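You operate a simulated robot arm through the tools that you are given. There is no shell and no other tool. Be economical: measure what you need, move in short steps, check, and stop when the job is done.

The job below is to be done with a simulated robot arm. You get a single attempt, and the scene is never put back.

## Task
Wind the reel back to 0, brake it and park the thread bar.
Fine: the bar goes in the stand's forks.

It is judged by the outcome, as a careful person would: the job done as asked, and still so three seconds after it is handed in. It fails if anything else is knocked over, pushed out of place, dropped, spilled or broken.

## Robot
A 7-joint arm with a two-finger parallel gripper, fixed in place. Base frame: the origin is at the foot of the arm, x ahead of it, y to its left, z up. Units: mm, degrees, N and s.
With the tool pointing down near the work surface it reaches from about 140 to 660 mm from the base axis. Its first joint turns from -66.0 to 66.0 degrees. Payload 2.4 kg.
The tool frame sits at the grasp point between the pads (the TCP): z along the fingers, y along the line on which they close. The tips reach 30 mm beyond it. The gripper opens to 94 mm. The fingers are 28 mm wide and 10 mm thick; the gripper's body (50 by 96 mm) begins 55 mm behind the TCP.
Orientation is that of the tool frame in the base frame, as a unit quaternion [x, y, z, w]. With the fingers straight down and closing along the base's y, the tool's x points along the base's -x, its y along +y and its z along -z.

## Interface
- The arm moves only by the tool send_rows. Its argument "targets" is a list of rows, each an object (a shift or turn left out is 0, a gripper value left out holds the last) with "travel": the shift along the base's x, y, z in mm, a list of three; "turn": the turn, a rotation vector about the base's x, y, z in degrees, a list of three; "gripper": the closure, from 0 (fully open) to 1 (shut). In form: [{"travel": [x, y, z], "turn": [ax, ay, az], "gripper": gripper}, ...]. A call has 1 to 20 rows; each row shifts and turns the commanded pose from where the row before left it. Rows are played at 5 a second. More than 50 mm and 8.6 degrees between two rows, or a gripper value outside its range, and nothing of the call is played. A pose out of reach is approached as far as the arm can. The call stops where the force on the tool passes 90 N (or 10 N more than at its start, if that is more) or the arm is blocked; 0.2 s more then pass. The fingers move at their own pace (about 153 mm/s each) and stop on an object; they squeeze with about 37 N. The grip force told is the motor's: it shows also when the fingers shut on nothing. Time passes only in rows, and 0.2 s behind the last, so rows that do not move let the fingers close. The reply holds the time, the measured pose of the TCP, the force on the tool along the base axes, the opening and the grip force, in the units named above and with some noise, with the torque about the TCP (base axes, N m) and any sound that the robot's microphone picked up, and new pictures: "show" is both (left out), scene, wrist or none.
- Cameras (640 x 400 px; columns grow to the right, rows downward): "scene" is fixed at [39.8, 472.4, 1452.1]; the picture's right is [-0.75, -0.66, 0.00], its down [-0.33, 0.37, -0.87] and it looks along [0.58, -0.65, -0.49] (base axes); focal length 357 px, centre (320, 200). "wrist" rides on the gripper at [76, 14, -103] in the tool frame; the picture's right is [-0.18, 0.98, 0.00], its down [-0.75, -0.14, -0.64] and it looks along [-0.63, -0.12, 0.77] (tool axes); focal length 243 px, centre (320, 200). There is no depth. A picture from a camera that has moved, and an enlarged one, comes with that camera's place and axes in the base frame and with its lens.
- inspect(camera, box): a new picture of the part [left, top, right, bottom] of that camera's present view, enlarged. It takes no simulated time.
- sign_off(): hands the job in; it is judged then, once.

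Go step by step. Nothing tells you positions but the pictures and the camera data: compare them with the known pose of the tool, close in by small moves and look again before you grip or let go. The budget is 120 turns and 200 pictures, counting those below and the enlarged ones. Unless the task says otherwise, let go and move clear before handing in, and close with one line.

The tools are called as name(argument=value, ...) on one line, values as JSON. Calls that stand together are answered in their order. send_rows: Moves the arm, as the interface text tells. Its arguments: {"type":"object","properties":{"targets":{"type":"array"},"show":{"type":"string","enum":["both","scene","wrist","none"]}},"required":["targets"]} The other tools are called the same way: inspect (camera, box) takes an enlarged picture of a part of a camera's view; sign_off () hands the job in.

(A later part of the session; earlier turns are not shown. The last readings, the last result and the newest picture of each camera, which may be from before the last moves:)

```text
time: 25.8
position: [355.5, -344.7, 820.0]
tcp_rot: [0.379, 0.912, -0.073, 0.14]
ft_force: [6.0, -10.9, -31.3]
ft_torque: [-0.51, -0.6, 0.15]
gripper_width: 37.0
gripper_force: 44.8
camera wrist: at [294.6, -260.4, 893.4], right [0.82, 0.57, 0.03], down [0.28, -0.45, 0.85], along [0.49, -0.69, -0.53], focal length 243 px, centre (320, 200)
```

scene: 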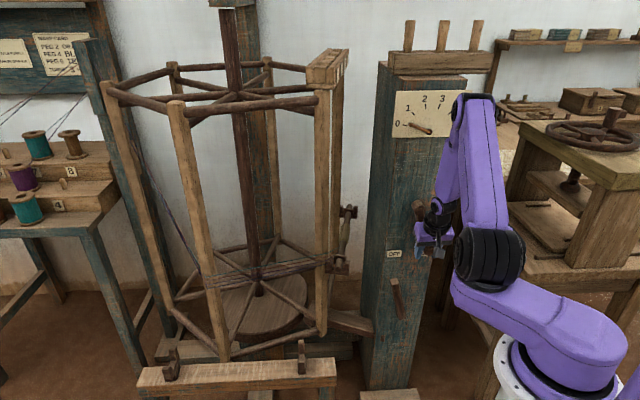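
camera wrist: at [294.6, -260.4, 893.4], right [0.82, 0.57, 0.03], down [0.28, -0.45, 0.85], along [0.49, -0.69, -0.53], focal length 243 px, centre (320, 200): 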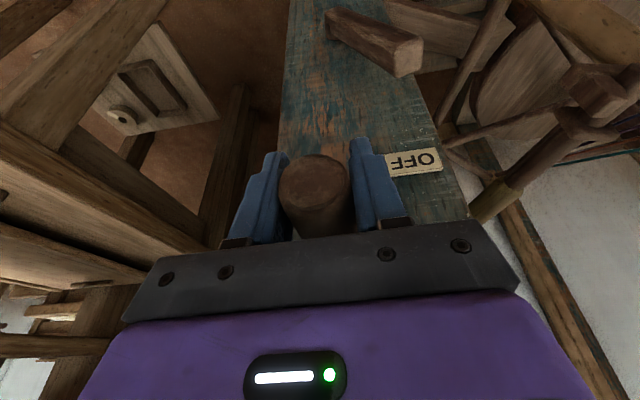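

About 284° of the turn is done. I continue up the right side.

send_rows(targets=[{"travel": [-12, -12, 6]}, {"travel": [-11.2, -11.2, 8.9]}, {"travel": [-10, -10, 11.4]}, {"travel": [-8.4, -8.4, 13.8]}, {}])

inspect(camera="scene", box=[380, 80, 480, 145])

```text
time: 27.0
position: [314.8, -389.5, 859.4]
tcp_rot: [0.38, 0.912, -0.073, 0.138]
ft_force: [11.2, 5.0, -7.0]
ft_torque: [-1.13, -0.82, 0.18]
gripper_width: 37.2
gripper_force: 45.1
camera wrist: at [252.4, -304.4, 931.8], right [0.82, 0.57, 0.03], down [0.28, -0.45, 0.85], along [0.49, -0.69, -0.53], focal length 243 px, centre (320, 200)
```

scene: 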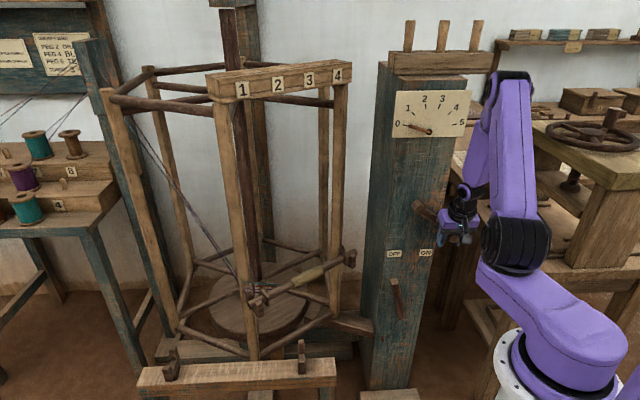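
wrist: 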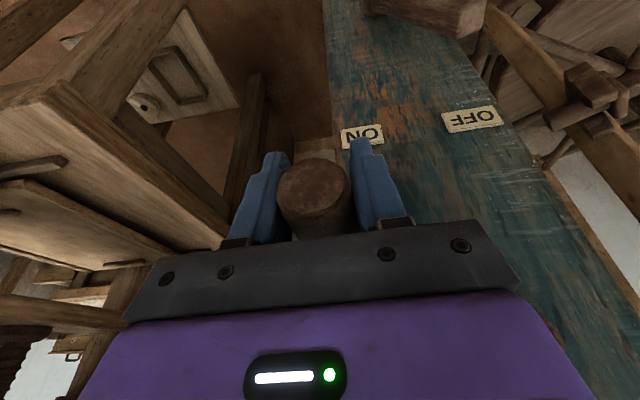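

```text
6.15 times, centred on (430, 112) of scene
camera zoom: at [40.1, 472.5, 1452.0], right [-0.75, -0.66, 0.0], down [-0.33, 0.37, -0.87], along [0.58, -0.65, -0.49], focal length 2198 px, centre (-357, 738)
```

zoom: 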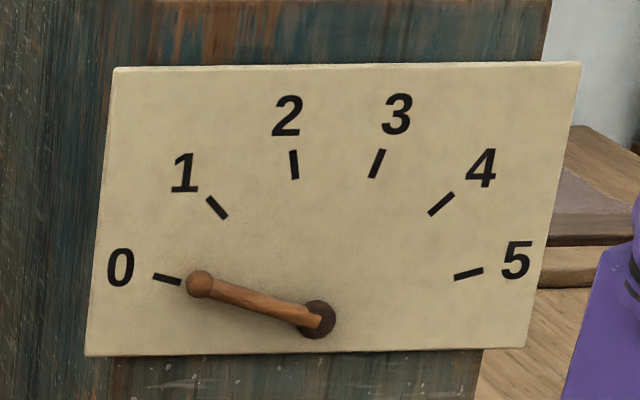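

Almost at 0, with roughly 35° of crank left. I go most of the way and check.

send_rows(targets=[{"travel": [-6.4, -6.4, 15.6]}, {"travel": [-4.7, -4.7, 17]}, {"travel": [-2.4, -2.4, 17.9]}, {"travel": [-0.3, -0.3, 10]}, {}])

inspect(camera="scene", box=[380, 80, 480, 145])

inspect(camera="scene", box=[100, 50, 380, 400])

```text
time: 28.2
position: [301.7, -401.8, 919.9]
tcp_rot: [0.377, 0.913, -0.072, 0.135]
ft_force: [14.3, 27.2, -4.4]
ft_torque: [-0.56, -0.03, 0.25]
gripper_width: 36.8
gripper_force: 44.6
camera wrist: at [239.9, -316.3, 993.9], right [0.82, 0.57, 0.03], down [0.29, -0.45, 0.84], along [0.49, -0.68, -0.54], focal length 243 px, centre (320, 200)
```

scene: 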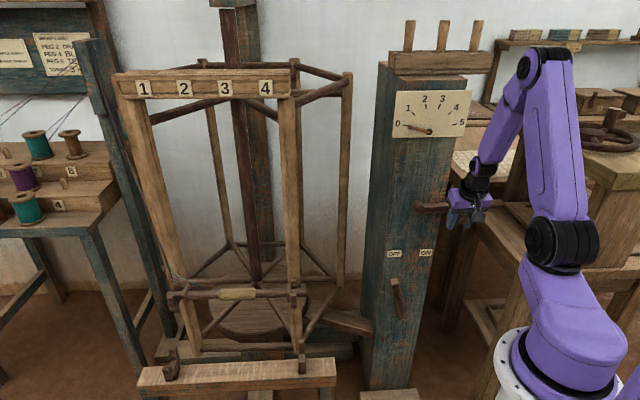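
wrist: 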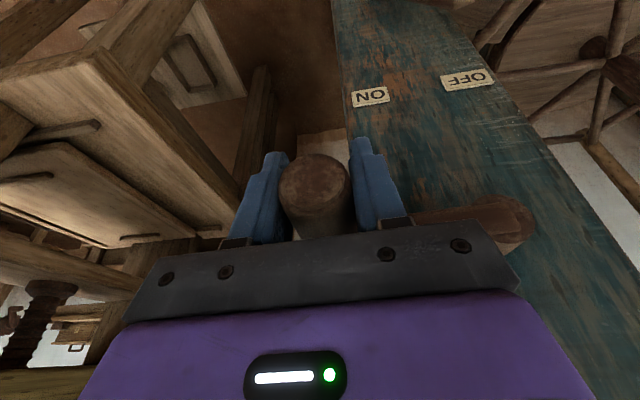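

```text
6.15 times, centred on (430, 112) of scene
camera zoom: at [40.2, 473.0, 1451.8], right [-0.75, -0.66, 0.0], down [-0.33, 0.37, -0.87], along [0.58, -0.65, -0.49], focal length 2198 px, centre (-357, 738)
```

zoom: 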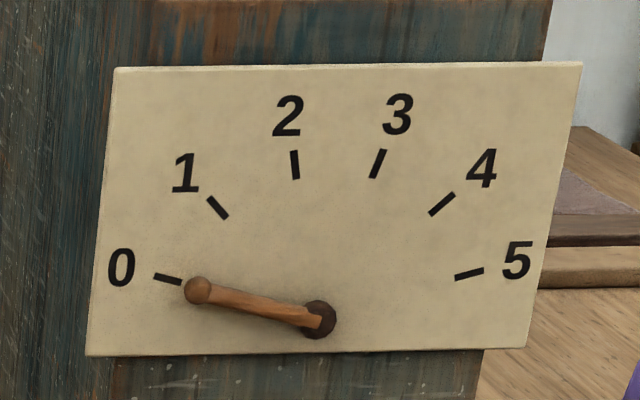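

```text
1.14 times, centred on (240, 225) of scene
camera zoom: at [40.2, 473.0, 1451.8], right [-0.75, -0.66, 0.0], down [-0.33, 0.37, -0.87], along [0.58, -0.65, -0.49], focal length 408 px, centre (411, 171)
```

zoom: 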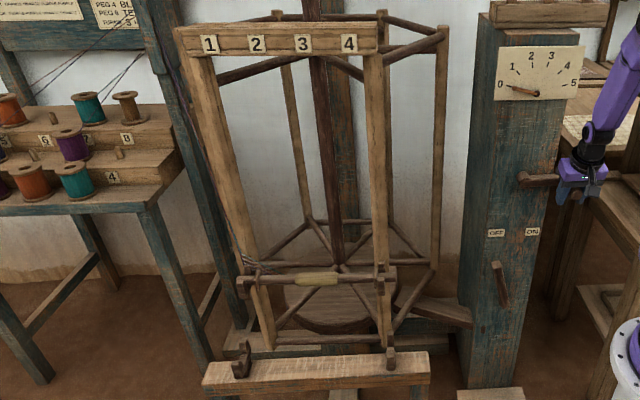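

The reel is back square, about 2° past its start, and the pointer is at 0. I ease it back slightly, relieve the side load, release, and check it stays.

send_rows(targets=[{"travel": [2, 2, -2]}, {"travel": [1, 1, -2]}, {}, {"gripper": 0.2}, {}, {}])

inspect(camera="scene", box=[380, 80, 480, 145])

```text
time: 29.6
position: [303.1, -400.4, 917.3]
tcp_rot: [0.382, 0.911, -0.073, 0.138]
ft_force: [-0.1, 1.3, -0.5]
ft_torque: [0.0, -0.02, -0.03]
gripper_width: 75.1
gripper_force: 0.0
camera wrist: at [240.9, -315.1, 989.9], right [0.83, 0.56, 0.03], down [0.28, -0.45, 0.85], along [0.49, -0.69, -0.53], focal length 243 px, centre (320, 200)
```

scene: 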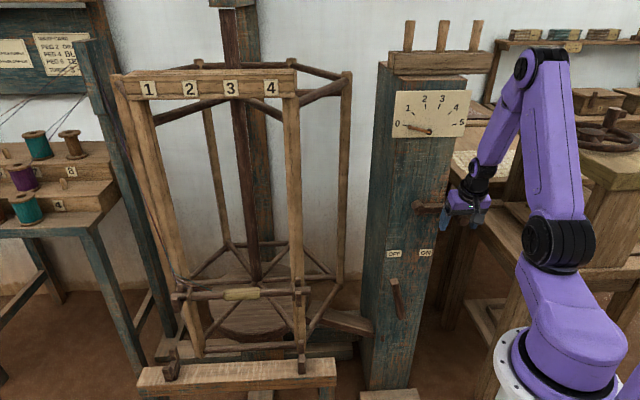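
wrist: 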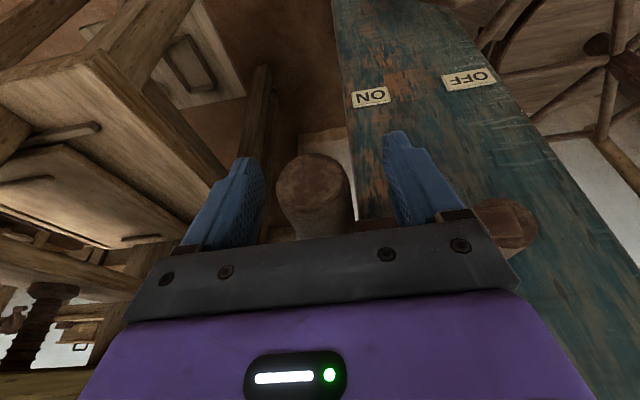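

```text
6.15 times, centred on (430, 112) of scene
camera zoom: at [39.8, 472.4, 1452.1], right [-0.75, -0.66, 0.0], down [-0.33, 0.37, -0.87], along [0.58, -0.65, -0.49], focal length 2198 px, centre (-357, 738)
```

zoom: 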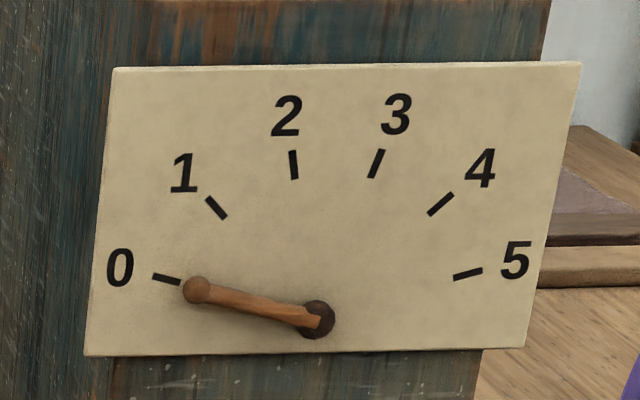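

The reel stays put, with the pointer at 0. I withdraw from the handle and go round to the lever to set the brake ON.

send_rows(targets=[{"travel": [-7, 7, 40]}, {"travel": [-7, 7, 40], "gripper": 0.15}, {"travel": [-5, 30, 10]}, {"travel": [18, 35, 0]}, {"travel": [30, 40, 0]}, {"travel": [30, 35, -10]}, {"travel": [0, 0, -40]}, {"travel": [0, 0, -40]}, {"travel": [0, 0, -40]}, {"travel": [0, 0, -15]}])

```text
time: 31.8
position: [364.1, -247.7, 860.0]
tcp_rot: [0.38, 0.912, -0.073, 0.139]
ft_force: [0.6, -0.4, -0.2]
ft_torque: [0.0, -0.01, -0.03]
gripper_width: 80.0
gripper_force: 0.0
camera wrist: at [301.4, -162.1, 933.2], right [0.82, 0.56, 0.03], down [0.28, -0.45, 0.85], along [0.49, -0.69, -0.53], focal length 243 px, centre (320, 200)
```

scene: 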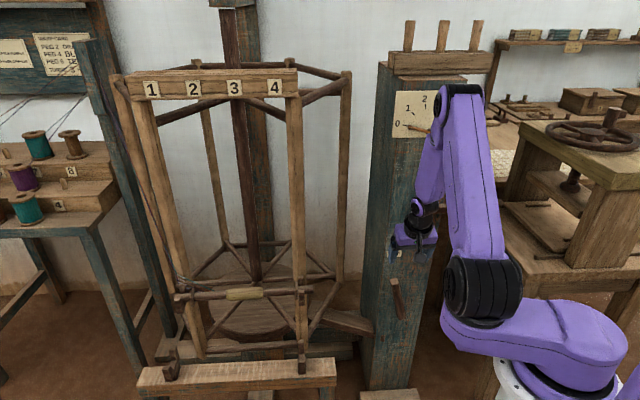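
wrist: 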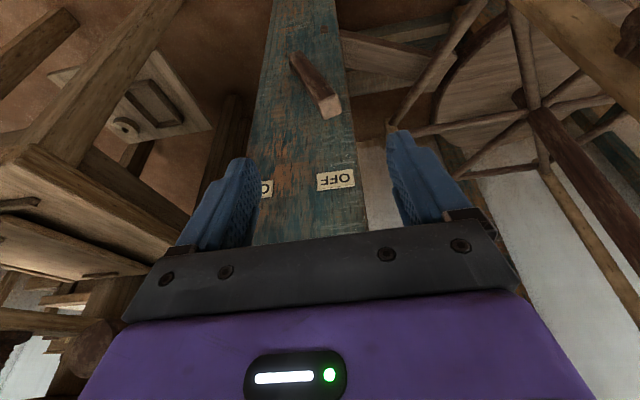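

The reel seems to creep very slightly, so I set the brake promptly: straddle the lever, then push it right.

send_rows(targets=[{"travel": [11, -11, -38.6]}, {"travel": [11, -11, -38.6]}, {"travel": [11, -11, -38.6]}, {"travel": [11, -11, -38.6]}, {"travel": [11, -11, -38.6]}, {"gripper": 0.42}, {"travel": [-7, -7, 0]}, {"travel": [-7, -7, 0]}, {"travel": [-7, -7, 0]}, {"travel": [-7, -7, 0]}])

inspect(camera="scene", box=[380, 80, 480, 145])

```text
time: 34.0
position: [389.5, -330.2, 667.5]
tcp_rot: [0.381, 0.911, -0.073, 0.138]
ft_force: [0.5, 0.3, 0.0]
ft_torque: [-0.02, 0.01, -0.01]
gripper_width: 54.9
gripper_force: 0.1
camera wrist: at [327.6, -244.4, 741.4], right [0.83, 0.56, 0.03], down [0.28, -0.45, 0.85], along [0.49, -0.69, -0.53], focal length 243 px, centre (320, 200)
```

scene: 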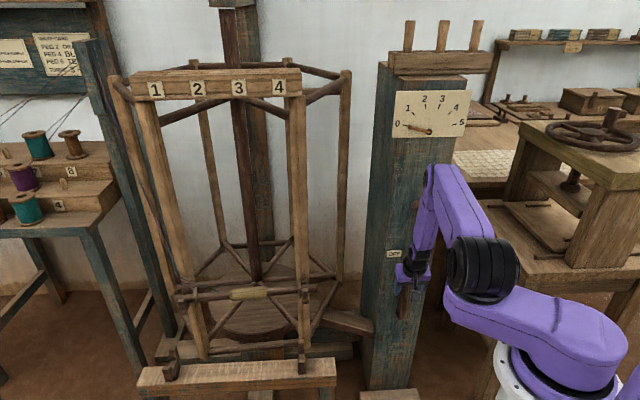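
wrist: 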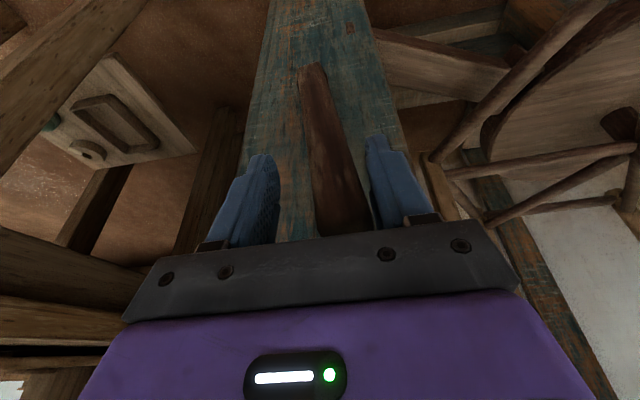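

```text
6.15 times, centred on (430, 112) of scene
camera zoom: at [39.8, 472.4, 1452.1], right [-0.75, -0.66, 0.0], down [-0.33, 0.37, -0.87], along [0.58, -0.65, -0.49], focal length 2198 px, centre (-357, 738)
```

zoom: 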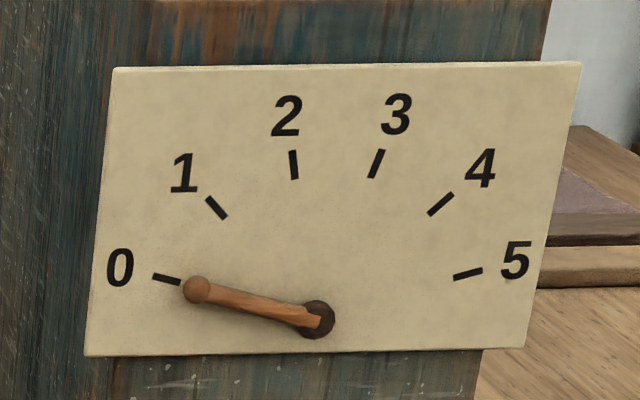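

The reel drifts a few degrees, so I push the lever on to ON now.

send_rows(targets=[{"travel": [-9, -9, 0]}, {"travel": [-9, -9, 0]}, {"travel": [-9, -9, 0]}, {"travel": [-9, -9, 0]}, {"travel": [-6, -6, 0]}, {"travel": [-5, -5, 0]}])

```text
time: 35.4
position: [343.7, -377.7, 669.1]
tcp_rot: [0.378, 0.912, -0.072, 0.139]
ft_force: [2.7, 3.4, 2.9]
ft_torque: [0.15, -0.13, 0.1]
gripper_width: 56.7
gripper_force: 1.8
camera wrist: at [281.0, -290.0, 742.0], right [0.82, 0.57, 0.03], down [0.28, -0.45, 0.85], along [0.49, -0.69, -0.53], focal length 243 px, centre (320, 200)
```

scene: 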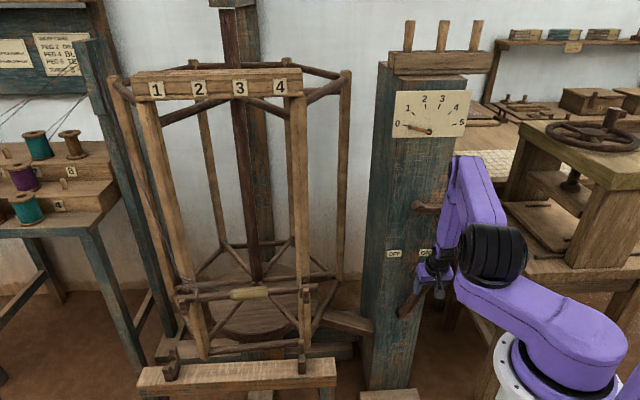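
wrist: 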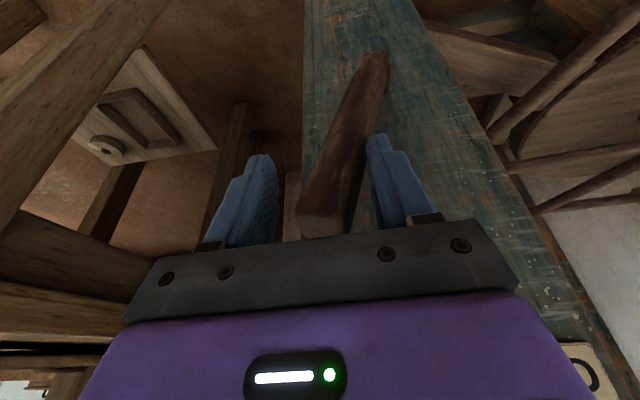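

send_rows(targets=[{"travel": [-4, -4, 0]}, {"travel": [-4, -4, 0]}], show="none")

inspect(camera="scene", box=[90, 40, 340, 330])

inspect(camera="scene", box=[380, 80, 480, 145])

```text
time: 36.0
position: [338.1, -381.7, 668.8]
tcp_rot: [0.375, 0.914, -0.072, 0.139]
ft_force: [24.0, 16.7, 2.5]
ft_torque: [0.48, -0.66, 0.24]
gripper_width: 70.7
gripper_force: 14.2
```

```text
1.38 times, centred on (215, 185) of scene
camera zoom: at [40.2, 472.7, 1451.9], right [-0.75, -0.66, 0.0], down [-0.33, 0.37, -0.87], along [0.58, -0.65, -0.49], focal length 492 px, centre (465, 221)
```

zoom: 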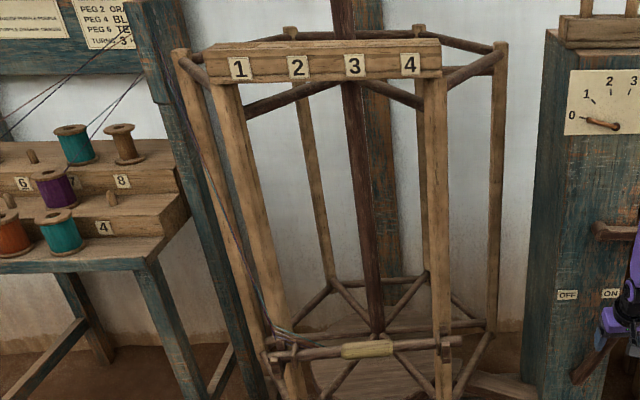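

```text
6.15 times, centred on (430, 112) of scene
camera zoom: at [40.2, 472.7, 1451.9], right [-0.75, -0.66, 0.0], down [-0.33, 0.37, -0.87], along [0.58, -0.65, -0.49], focal length 2198 px, centre (-357, 738)
```

zoom: 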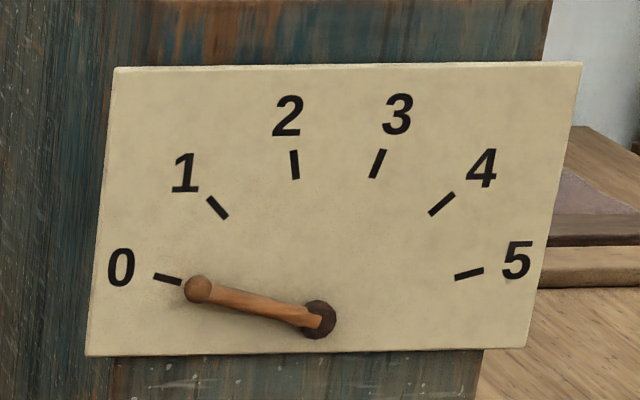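

The brake is ON at its stop and the dial reads 0. I now back away from the lever and clear of the crank.

send_rows(targets=[{"travel": [5, 5, 0], "gripper": 0.15}, {"travel": [7, 7, 0]}, {"travel": [5, 5, 2]}, {"travel": [-8, 8, 25]}, {"travel": [-10, 12, 35]}, {"travel": [-8, 18, 40]}, {"travel": [5, 25, 40]}, {"travel": [10, 25, 40]}, {"travel": [5, 15, 45]}, {"travel": [5, 10, 45]}, {"travel": [5, 10, 45]}])

inspect(camera="scene", box=[90, 40, 340, 330])

```text
time: 38.4
position: [354.1, -245.2, 982.9]
tcp_rot: [0.38, 0.911, -0.073, 0.139]
ft_force: [-0.1, 0.7, -0.7]
ft_torque: [-0.03, 0.02, 0.0]
gripper_width: 80.1
gripper_force: 0.0
camera wrist: at [291.6, -158.9, 1056.7], right [0.82, 0.56, 0.03], down [0.28, -0.45, 0.85], along [0.49, -0.69, -0.53], focal length 243 px, centre (320, 200)
```

scene: 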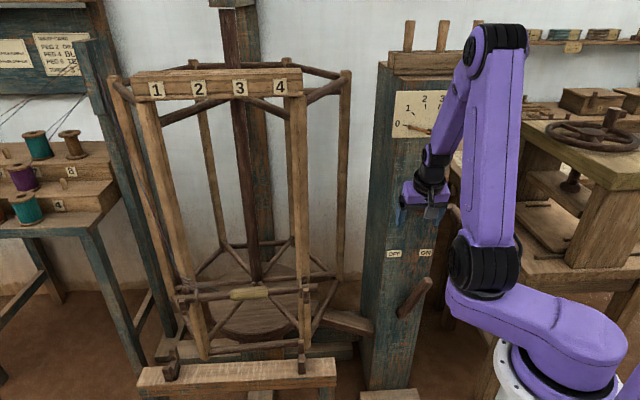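
wrist: 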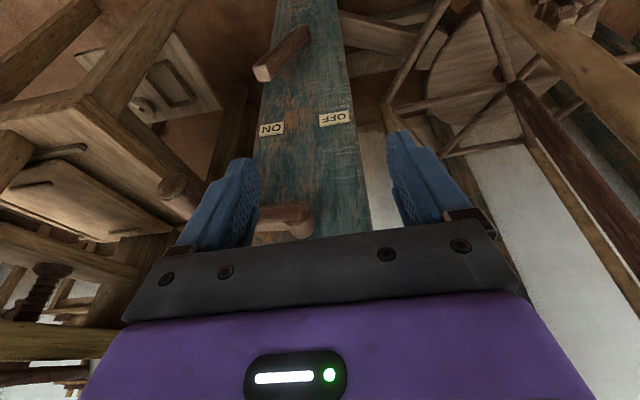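

```text
1.38 times, centred on (215, 185) of scene
camera zoom: at [39.8, 472.4, 1452.1], right [-0.75, -0.66, 0.0], down [-0.33, 0.37, -0.87], along [0.58, -0.65, -0.49], focal length 492 px, centre (465, 221)
```

zoom: 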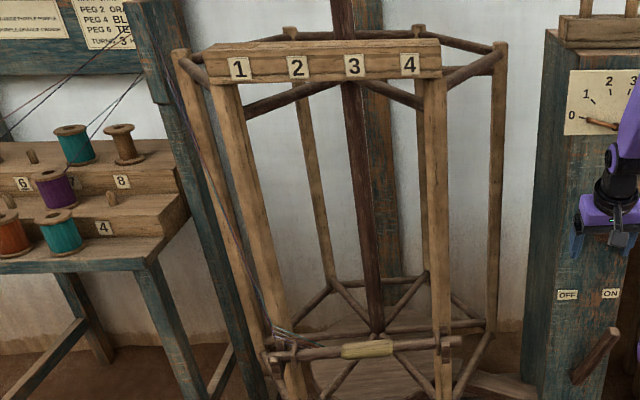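

The reel holds still. Next I reorient the tool upright with the fingers closing across the bar, and move in front of the reel above the bar for a close look.

send_rows(targets=[{"travel": [10, 28, 0], "turn": [4.07, 4.07, 0]}, {"travel": [15, 28, 0], "turn": [4.07, 4.07, 0]}, {"travel": [15, 28, 0], "turn": [4.07, 4.07, 0]}, {"travel": [18, 25, 0], "turn": [0, 0, 8.18]}, {"travel": [18, 25, 0], "turn": [0, 0, 8.18]}, {"travel": [18, 25, 0], "turn": [0, 0, 8.18]}, {"travel": [18, 25, 0], "turn": [0, 0, 8.18]}, {"travel": [18, 25, 0], "turn": [0, 0, 8.18]}, {"travel": [18, 25, 0], "turn": [0, 0, 8.18]}, {"travel": [18, 25, 0], "turn": [0, 0, 8.18]}, {"travel": [18, 25, 0], "turn": [0, 0, 8.18]}, {"travel": [18, 25, 0], "turn": [0, 0, 8.18]}, {"travel": [18, 25, 0], "turn": [0, 0, 8.18]}, {"travel": [18, 25, 0], "turn": [0, 0, 8.18]}])

```text
time: 41.4
position: [593.8, 115.5, 985.1]
tcp_rot: [-0.383, 0.924, -0.012, 0.011]
ft_force: [0.4, -0.4, -0.5]
ft_torque: [-0.03, 0.01, 0.03]
gripper_width: 79.8
gripper_force: 0.0
camera wrist: at [525.2, 73.9, 1087.0], right [-0.57, 0.82, -0.03], down [0.61, 0.44, 0.65], along [0.55, 0.35, -0.76], focal length 243 px, centre (320, 200)
```

scene: 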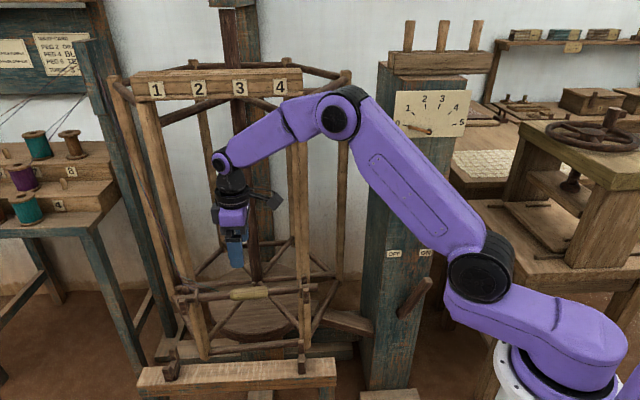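
wrist: 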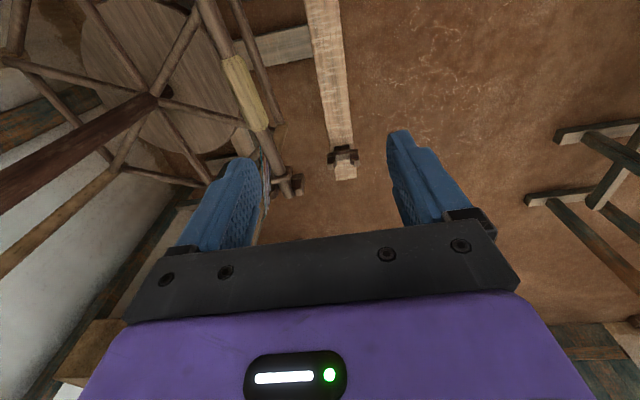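

inspect(camera="wrist", box=[180, 0, 380, 210])

inspect(camera="scene", box=[130, 250, 350, 400])

```text
1.90 times, centred on (280, 105) of wrist
camera zoom: at [525.2, 73.9, 1087.0], right [-0.57, 0.82, -0.03], down [0.61, 0.44, 0.65], along [0.55, 0.35, -0.76], focal length 462 px, centre (396, 381)
```

zoom: 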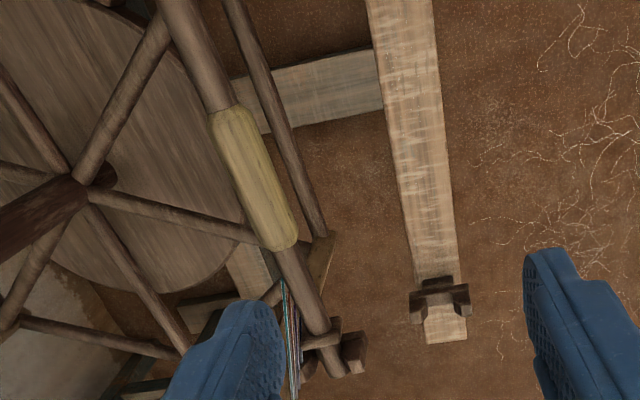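

```text
2.67 times, centred on (240, 325) of scene
camera zoom: at [39.8, 472.4, 1452.1], right [-0.75, -0.66, 0.0], down [-0.33, 0.37, -0.87], along [0.58, -0.65, -0.49], focal length 952 px, centre (533, -133)
```

zoom: 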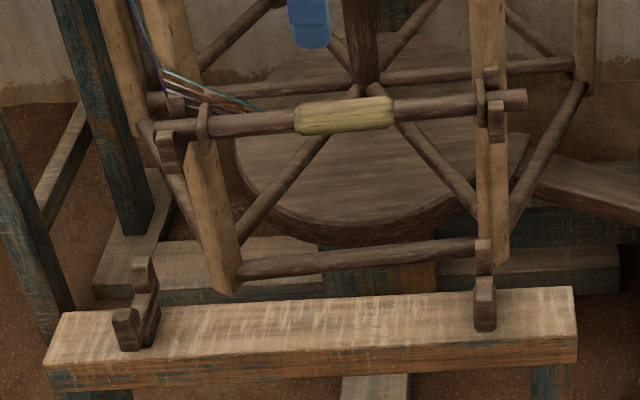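

The bar runs from about (558,-96) to (804,185) at z≈733, centred near (682,45), and the forks are near (750,277) and (515,17) at z≈585. I go above the grip with a small yaw correction and test reach.

send_rows(targets=[{"travel": [20, -16, -30], "turn": [0, 0, 3.8]}, {"travel": [22, -18, -35]}, {"travel": [22, -18, -35]}, {"travel": [23, -18, -35]}, {}])

```text
time: 42.6
position: [679.6, 45.4, 852.1]
tcp_rot: [-0.413, 0.911, -0.011, 0.011]
ft_force: [0.9, 0.5, -0.2]
ft_torque: [0.04, -0.03, -0.01]
gripper_width: 79.6
gripper_force: 0.0
camera wrist: at [615.1, -1.0, 952.7], right [-0.62, 0.79, -0.03], down [0.58, 0.48, 0.65], along [0.53, 0.39, -0.76], focal length 243 px, centre (320, 200)
```

scene: 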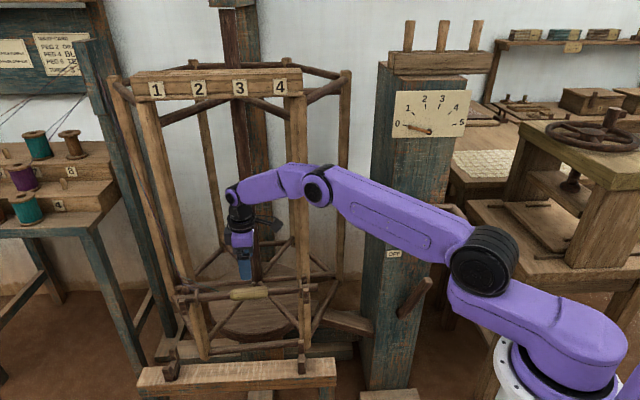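
wrist: 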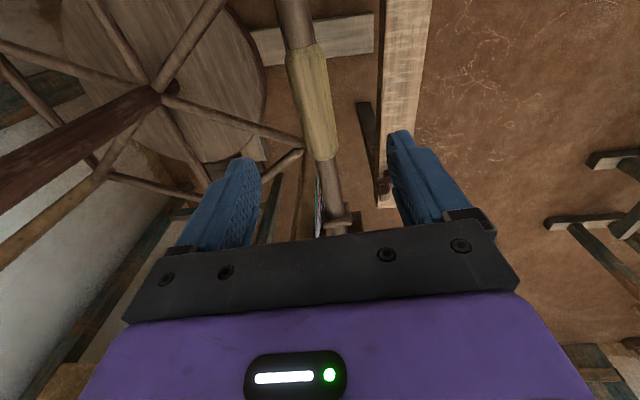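

Reachable here. The bar sits about 8 mm toward the reel from the TCP, so I shift and descend around the grip.

send_rows(targets=[{"travel": [3, -3, -30]}, {"travel": [2, -3, -30]}, {"travel": [0, 0, -30]}, {"travel": [0, 0, -20]}, {}])

inspect(camera="scene", box=[150, 200, 330, 330])

```text
time: 43.8
position: [669.6, 38.9, 748.0]
tcp_rot: [-0.412, 0.911, -0.012, 0.011]
ft_force: [0.2, -1.1, 0.0]
ft_torque: [0.02, -0.01, 0.05]
gripper_width: 80.0
gripper_force: 0.0
out of reach, approached as far as the arm can: row 3, 4
camera wrist: at [605.3, -7.8, 848.1], right [-0.62, 0.79, -0.03], down [0.58, 0.48, 0.65], along [0.53, 0.39, -0.76], focal length 243 px, centre (320, 200)
```

scene: 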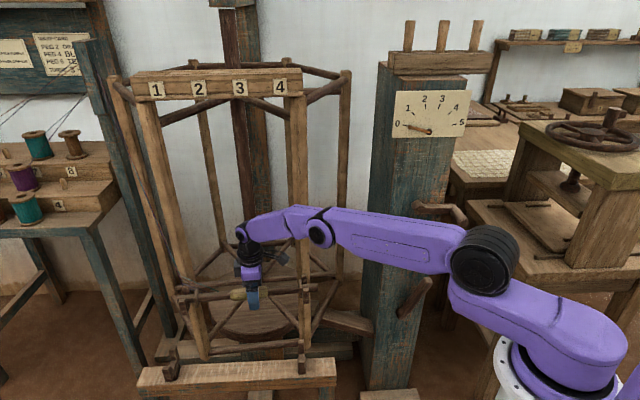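
wrist: 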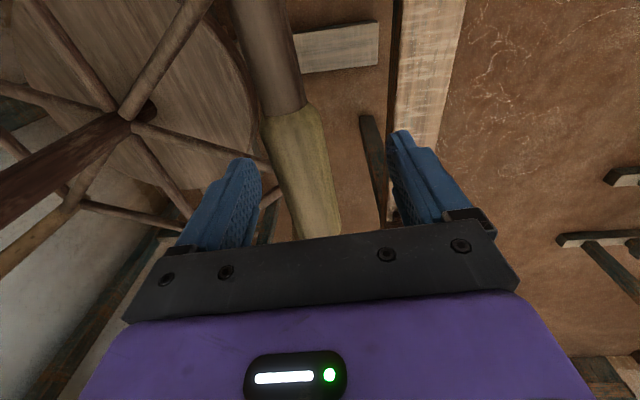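

```text
3.08 times, centred on (240, 265) of scene
camera zoom: at [39.8, 472.4, 1452.1], right [-0.75, -0.66, 0.0], down [-0.33, 0.37, -0.87], along [0.58, -0.65, -0.49], focal length 1099 px, centre (566, 0)
```

zoom: 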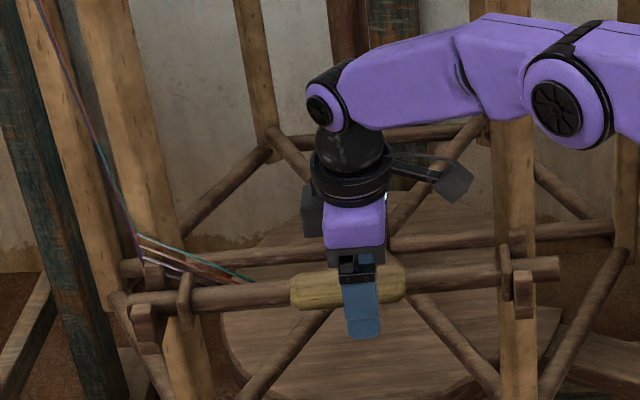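

Vertical reach ends here, so I tilt the tool about the bar's axis to bring the wrist closer and go down onto the grip.

send_rows(targets=[{"travel": [2, -1, 0], "turn": [-4.95, -5.65, 0]}, {"travel": [5, -2, 0], "turn": [-4.95, -5.65, 0]}, {"travel": [5, 2, -6]}, {"travel": [4, 2, -6]}, {"travel": [0, 0, -6]}, {}])

inspect(camera="scene", box=[150, 200, 330, 330])

```text
time: 45.2
position: [685.7, 40.6, 728.2]
tcp_rot: [-0.409, 0.901, -0.131, 0.065]
ft_force: [0.4, 0.2, -0.3]
ft_torque: [-0.01, -0.01, 0.01]
gripper_width: 79.9
gripper_force: 0.1
camera wrist: at [602.5, 10.3, 821.1], right [-0.59, 0.76, -0.28], down [0.45, 0.59, 0.66], along [0.67, 0.26, -0.69], focal length 243 px, centre (320, 200)
```

scene: 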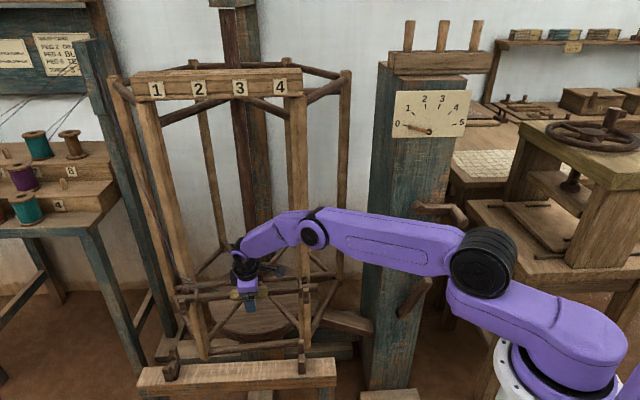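
wrist: 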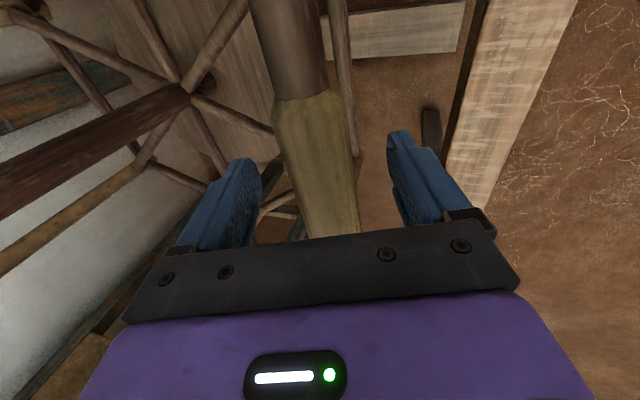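

```text
3.08 times, centred on (240, 265) of scene
camera zoom: at [39.8, 472.4, 1452.1], right [-0.75, -0.66, 0.0], down [-0.33, 0.37, -0.87], along [0.58, -0.65, -0.49], focal length 1099 px, centre (566, 0)
```

zoom: 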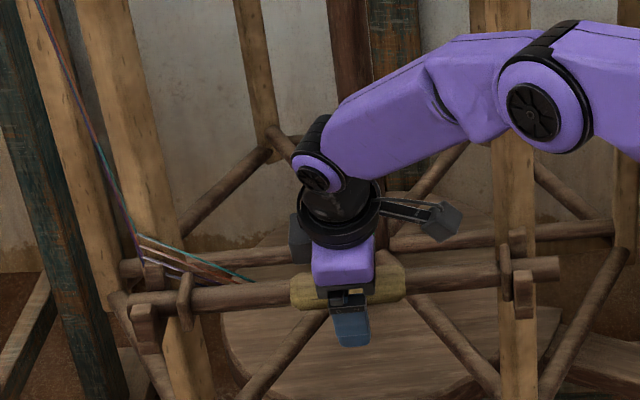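

The bar is centred between the fingers but about 8 mm lower than the TCP. I lower slightly and grip.

send_rows(targets=[{"travel": [1.5, -1.5, -7]}, {"gripper": 0.6}, {"gripper": 1}, {}, {}])

inspect(camera="scene", box=[150, 200, 330, 330])

```text
time: 46.4
position: [687.6, 38.4, 722.1]
tcp_rot: [-0.409, 0.901, -0.13, 0.064]
ft_force: [0.6, -1.0, 0.4]
ft_torque: [-0.18, 0.16, 0.22]
gripper_width: 37.9
gripper_force: 37.0
camera wrist: at [603.9, 8.3, 814.9], right [-0.59, 0.76, -0.28], down [0.45, 0.6, 0.66], along [0.67, 0.26, -0.69], focal length 243 px, centre (320, 200)
```

scene: 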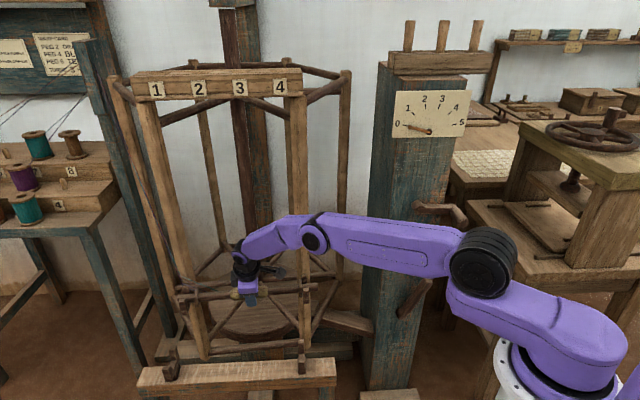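
wrist: 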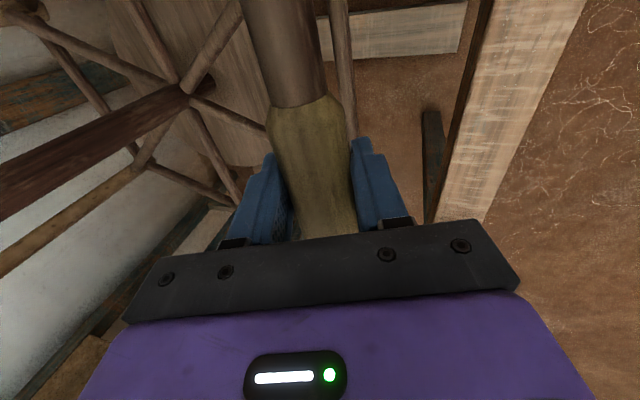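

```text
3.08 times, centred on (240, 265) of scene
camera zoom: at [39.8, 472.4, 1452.1], right [-0.75, -0.66, 0.0], down [-0.33, 0.37, -0.87], along [0.58, -0.65, -0.49], focal length 1099 px, centre (566, 0)
```

zoom: 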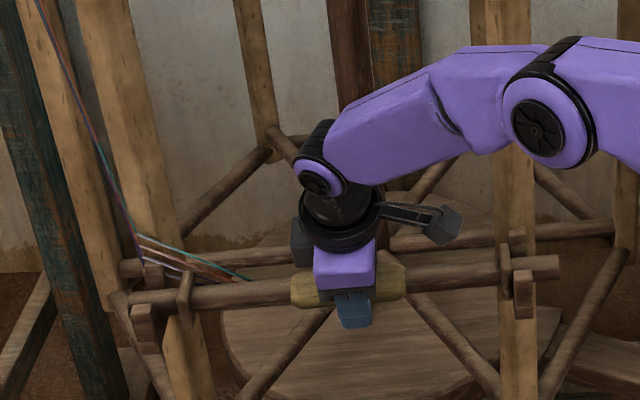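

Firm grip at 38 mm with no side load. I lift the bar slowly out of the reel's hooks.

send_rows(targets=[{"travel": [0, 0, 8]}, {"travel": [0, 0, 8]}, {"travel": [0, 0, 10]}, {"travel": [0, 0, 12]}, {"travel": [0, 0, 12]}, {}])

inspect(camera="scene", box=[150, 200, 330, 330])

```text
time: 47.8
position: [687.6, 37.0, 771.3]
tcp_rot: [-0.409, 0.901, -0.131, 0.066]
ft_force: [-0.8, 0.4, -2.9]
ft_torque: [0.01, -0.01, 0.04]
gripper_width: 37.8
gripper_force: 36.8
camera wrist: at [604.3, 8.3, 863.9], right [-0.59, 0.76, -0.28], down [0.45, 0.59, 0.66], along [0.67, 0.26, -0.69], focal length 243 px, centre (320, 200)
```

scene: 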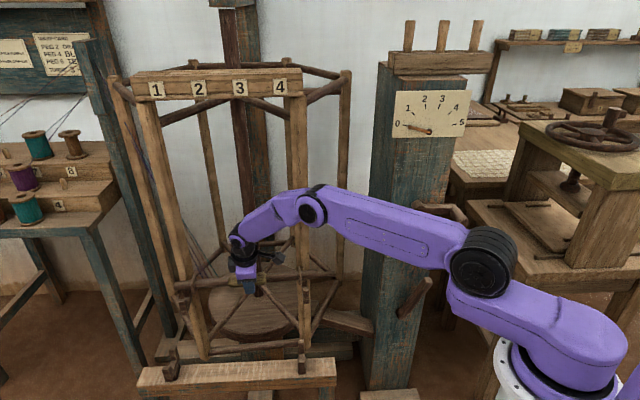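
wrist: 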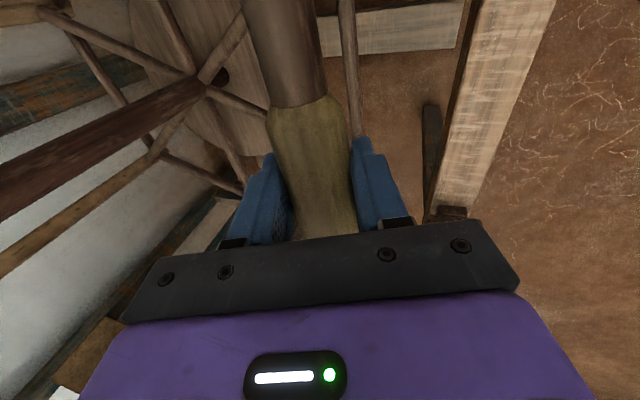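

```text
3.08 times, centred on (240, 265) of scene
camera zoom: at [39.9, 472.4, 1452.1], right [-0.75, -0.66, 0.0], down [-0.33, 0.37, -0.87], along [0.58, -0.65, -0.49], focal length 1099 px, centre (566, 0)
```

zoom: 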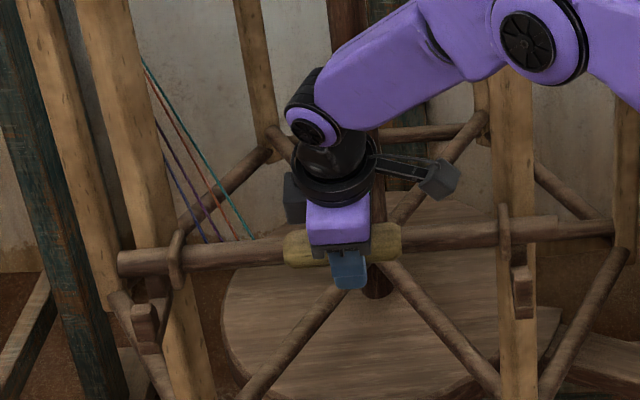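

The bar is free of the hooks and level. I carry it outward from the reel and over toward the forks, staying high.

send_rows(targets=[{"travel": [-15, 13, 2]}, {"travel": [-19, 16.5, 0]}, {"travel": [-19, 16.5, 0]}, {"travel": [-10, 22, 0]}, {"travel": [-2, 22, -10]}, {"travel": [4, 14, -20]}, {}])

inspect(camera="scene", box=[130, 250, 350, 400])

```text
time: 49.4
position: [626.1, 138.9, 743.0]
tcp_rot: [-0.409, 0.901, -0.13, 0.064]
ft_force: [1.0, 0.2, -2.0]
ft_torque: [0.0, 0.03, -0.03]
gripper_width: 38.1
gripper_force: 37.1
camera wrist: at [541.6, 109.7, 835.1], right [-0.59, 0.76, -0.28], down [0.45, 0.59, 0.66], along [0.67, 0.26, -0.69], focal length 243 px, centre (320, 200)
```

scene: 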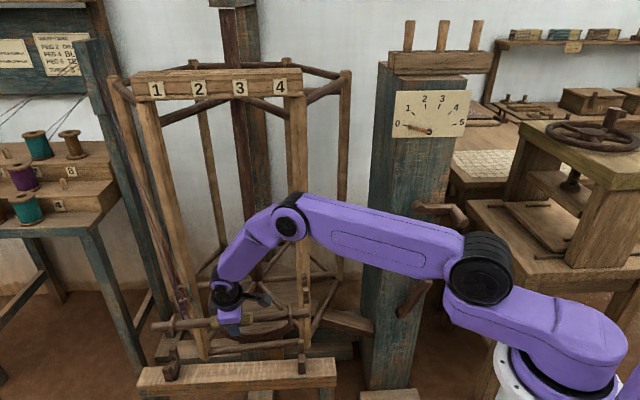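
wrist: 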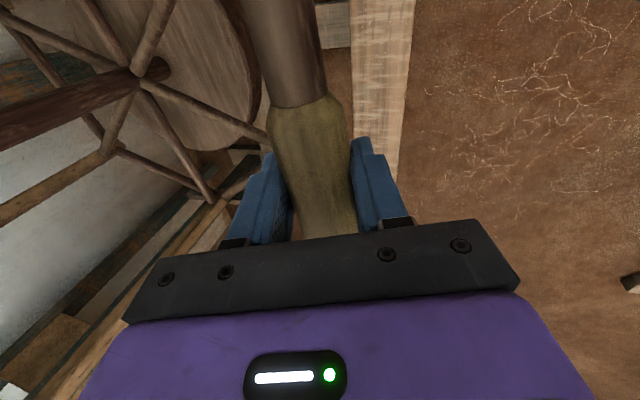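

```text
2.67 times, centred on (240, 325) of scene
camera zoom: at [39.8, 472.4, 1452.0], right [-0.75, -0.66, 0.0], down [-0.33, 0.37, -0.87], along [0.58, -0.65, -0.49], focal length 952 px, centre (533, -133)
```

zoom: 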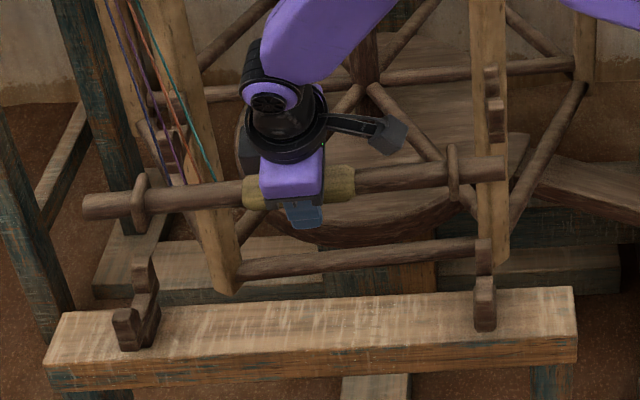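

The bar is nearly over the forks, about 4 mm off axially and about 1° in yaw. I lower part way and compare it with the forks.

send_rows(targets=[{"travel": [1, 1.5, -20], "turn": [0, 0, -0.8]}, {"travel": [1, 1.5, -20]}, {"travel": [0, 0, -25]}, {"travel": [0, 0, -20]}, {}])

inspect(camera="scene", box=[130, 280, 230, 400])

inspect(camera="scene", box=[250, 280, 350, 400])

```text
time: 50.6
position: [629.2, 144.1, 658.7]
tcp_rot: [-0.402, 0.904, -0.131, 0.064]
ft_force: [-0.1, -0.1, -2.3]
ft_torque: [0.0, -0.01, 0.02]
gripper_width: 37.8
gripper_force: 37.1
camera wrist: at [545.5, 115.8, 751.1], right [-0.58, 0.77, -0.28], down [0.46, 0.59, 0.66], along [0.67, 0.25, -0.69], focal length 243 px, centre (320, 200)
```

scene: 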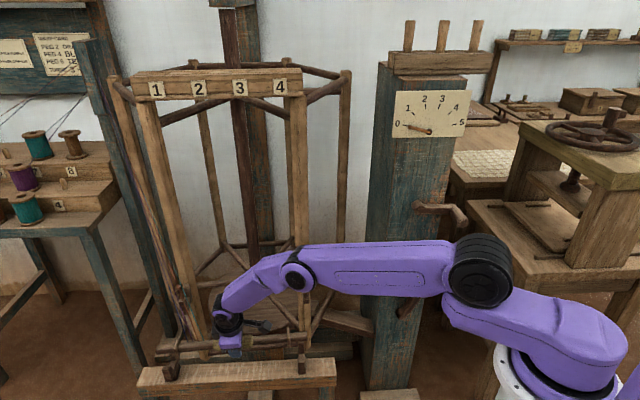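
wrist: 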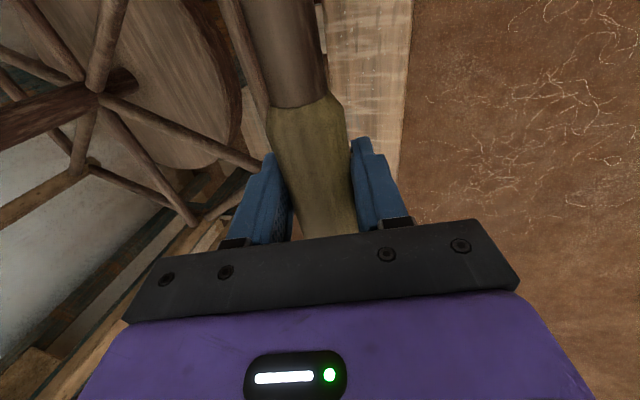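

```text
3.33 times, centred on (180, 340) of scene
camera zoom: at [39.8, 472.4, 1452.0], right [-0.75, -0.66, 0.0], down [-0.33, 0.37, -0.87], along [0.58, -0.65, -0.49], focal length 1190 px, centre (787, -267)
```

zoom: 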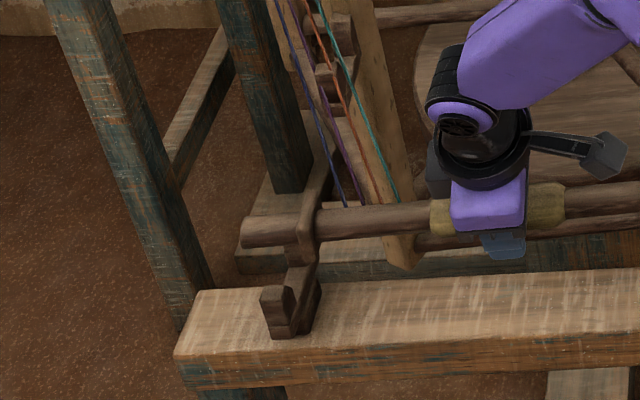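

```text
3.33 times, centred on (300, 340) of scene
camera zoom: at [39.8, 472.4, 1452.0], right [-0.75, -0.66, 0.0], down [-0.33, 0.37, -0.87], along [0.58, -0.65, -0.49], focal length 1190 px, centre (387, -267)
```

zoom: 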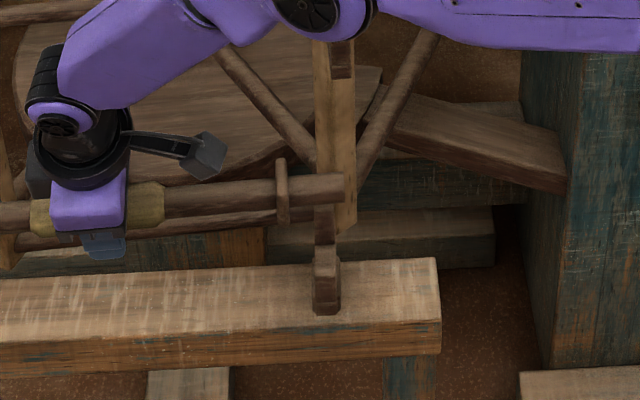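

The bench and forks run at 45° by the edge slopes while the bar is at about 47.6°, and the forks sit about 7 mm further out. I correct the yaw, the outward offset and the axial centring.

send_rows(targets=[{"travel": [-5, 0, 0], "turn": [0, 0, -1.3]}, {"travel": [-4, 1, 0], "turn": [0, 0, -1.3]}, {"travel": [0, 0, -10]}, {}])

inspect(camera="scene", box=[140, 310, 210, 390])

inspect(camera="scene", box=[270, 310, 340, 390])

inspect(camera="scene", box=[130, 280, 350, 400])

```text
time: 51.6
position: [620.3, 146.7, 648.4]
tcp_rot: [-0.382, 0.913, -0.132, 0.061]
ft_force: [-0.1, 0.6, -2.5]
ft_torque: [0.0, -0.01, 0.02]
gripper_width: 38.1
gripper_force: 37.0
camera wrist: at [533.5, 121.7, 740.8], right [-0.54, 0.79, -0.28], down [0.49, 0.57, 0.66], along [0.69, 0.22, -0.69], focal length 243 px, centre (320, 200)
```

scene: 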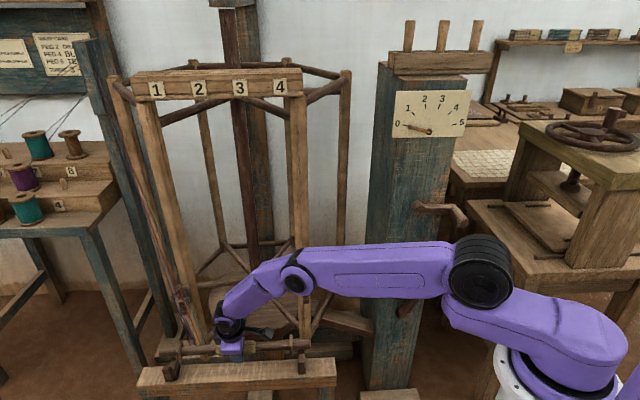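
wrist: 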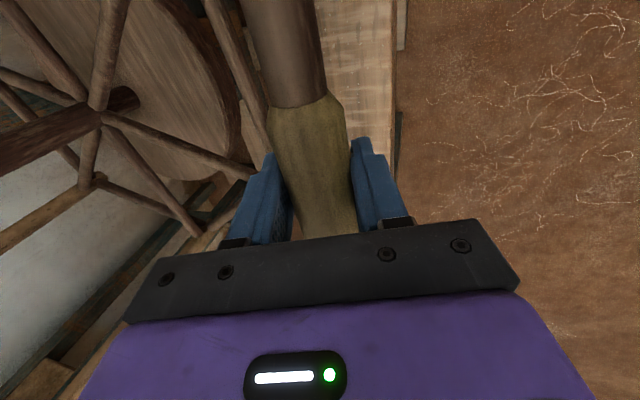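

```text
5.00 times, centred on (175, 350) of scene
camera zoom: at [39.8, 472.4, 1452.0], right [-0.75, -0.66, 0.0], down [-0.33, 0.37, -0.87], along [0.58, -0.65, -0.49], focal length 1786 px, centre (1045, -550)
```

zoom: 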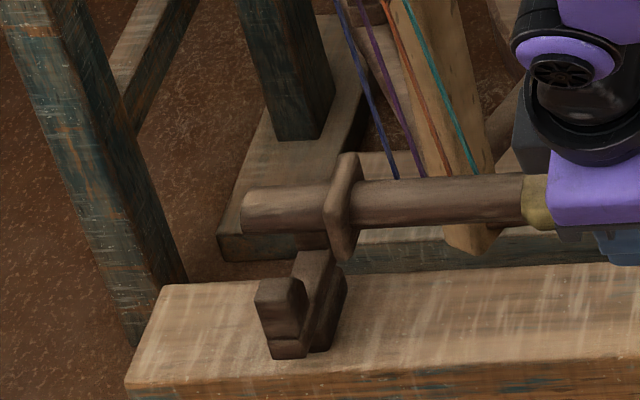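

```text
5.00 times, centred on (305, 350) of scene
camera zoom: at [39.8, 472.4, 1452.0], right [-0.75, -0.66, 0.0], down [-0.33, 0.37, -0.87], along [0.58, -0.65, -0.49], focal length 1786 px, centre (395, -550)
```

zoom: 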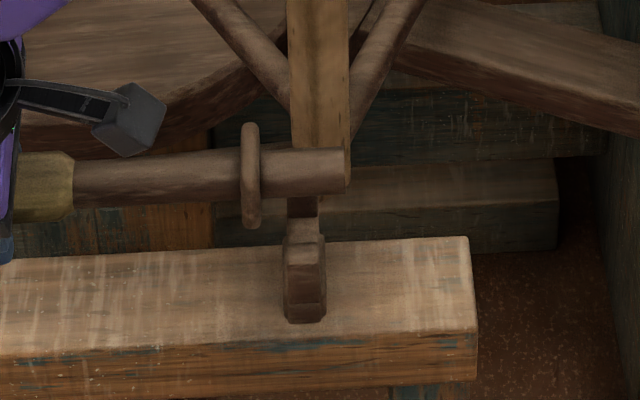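

```text
2.91 times, centred on (240, 340) of scene
camera zoom: at [39.8, 472.4, 1452.0], right [-0.75, -0.66, 0.0], down [-0.33, 0.37, -0.87], along [0.58, -0.65, -0.49], focal length 1039 px, centre (553, -207)
```

zoom: 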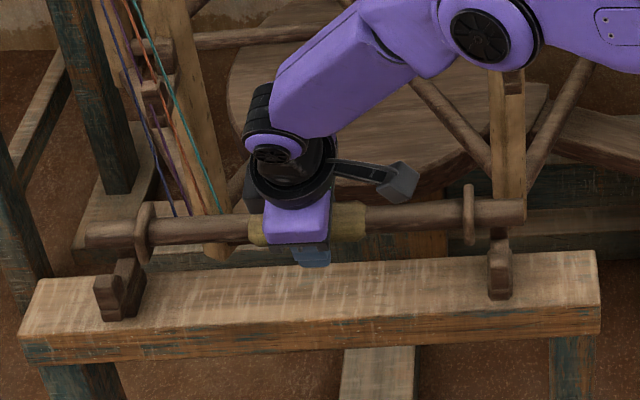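

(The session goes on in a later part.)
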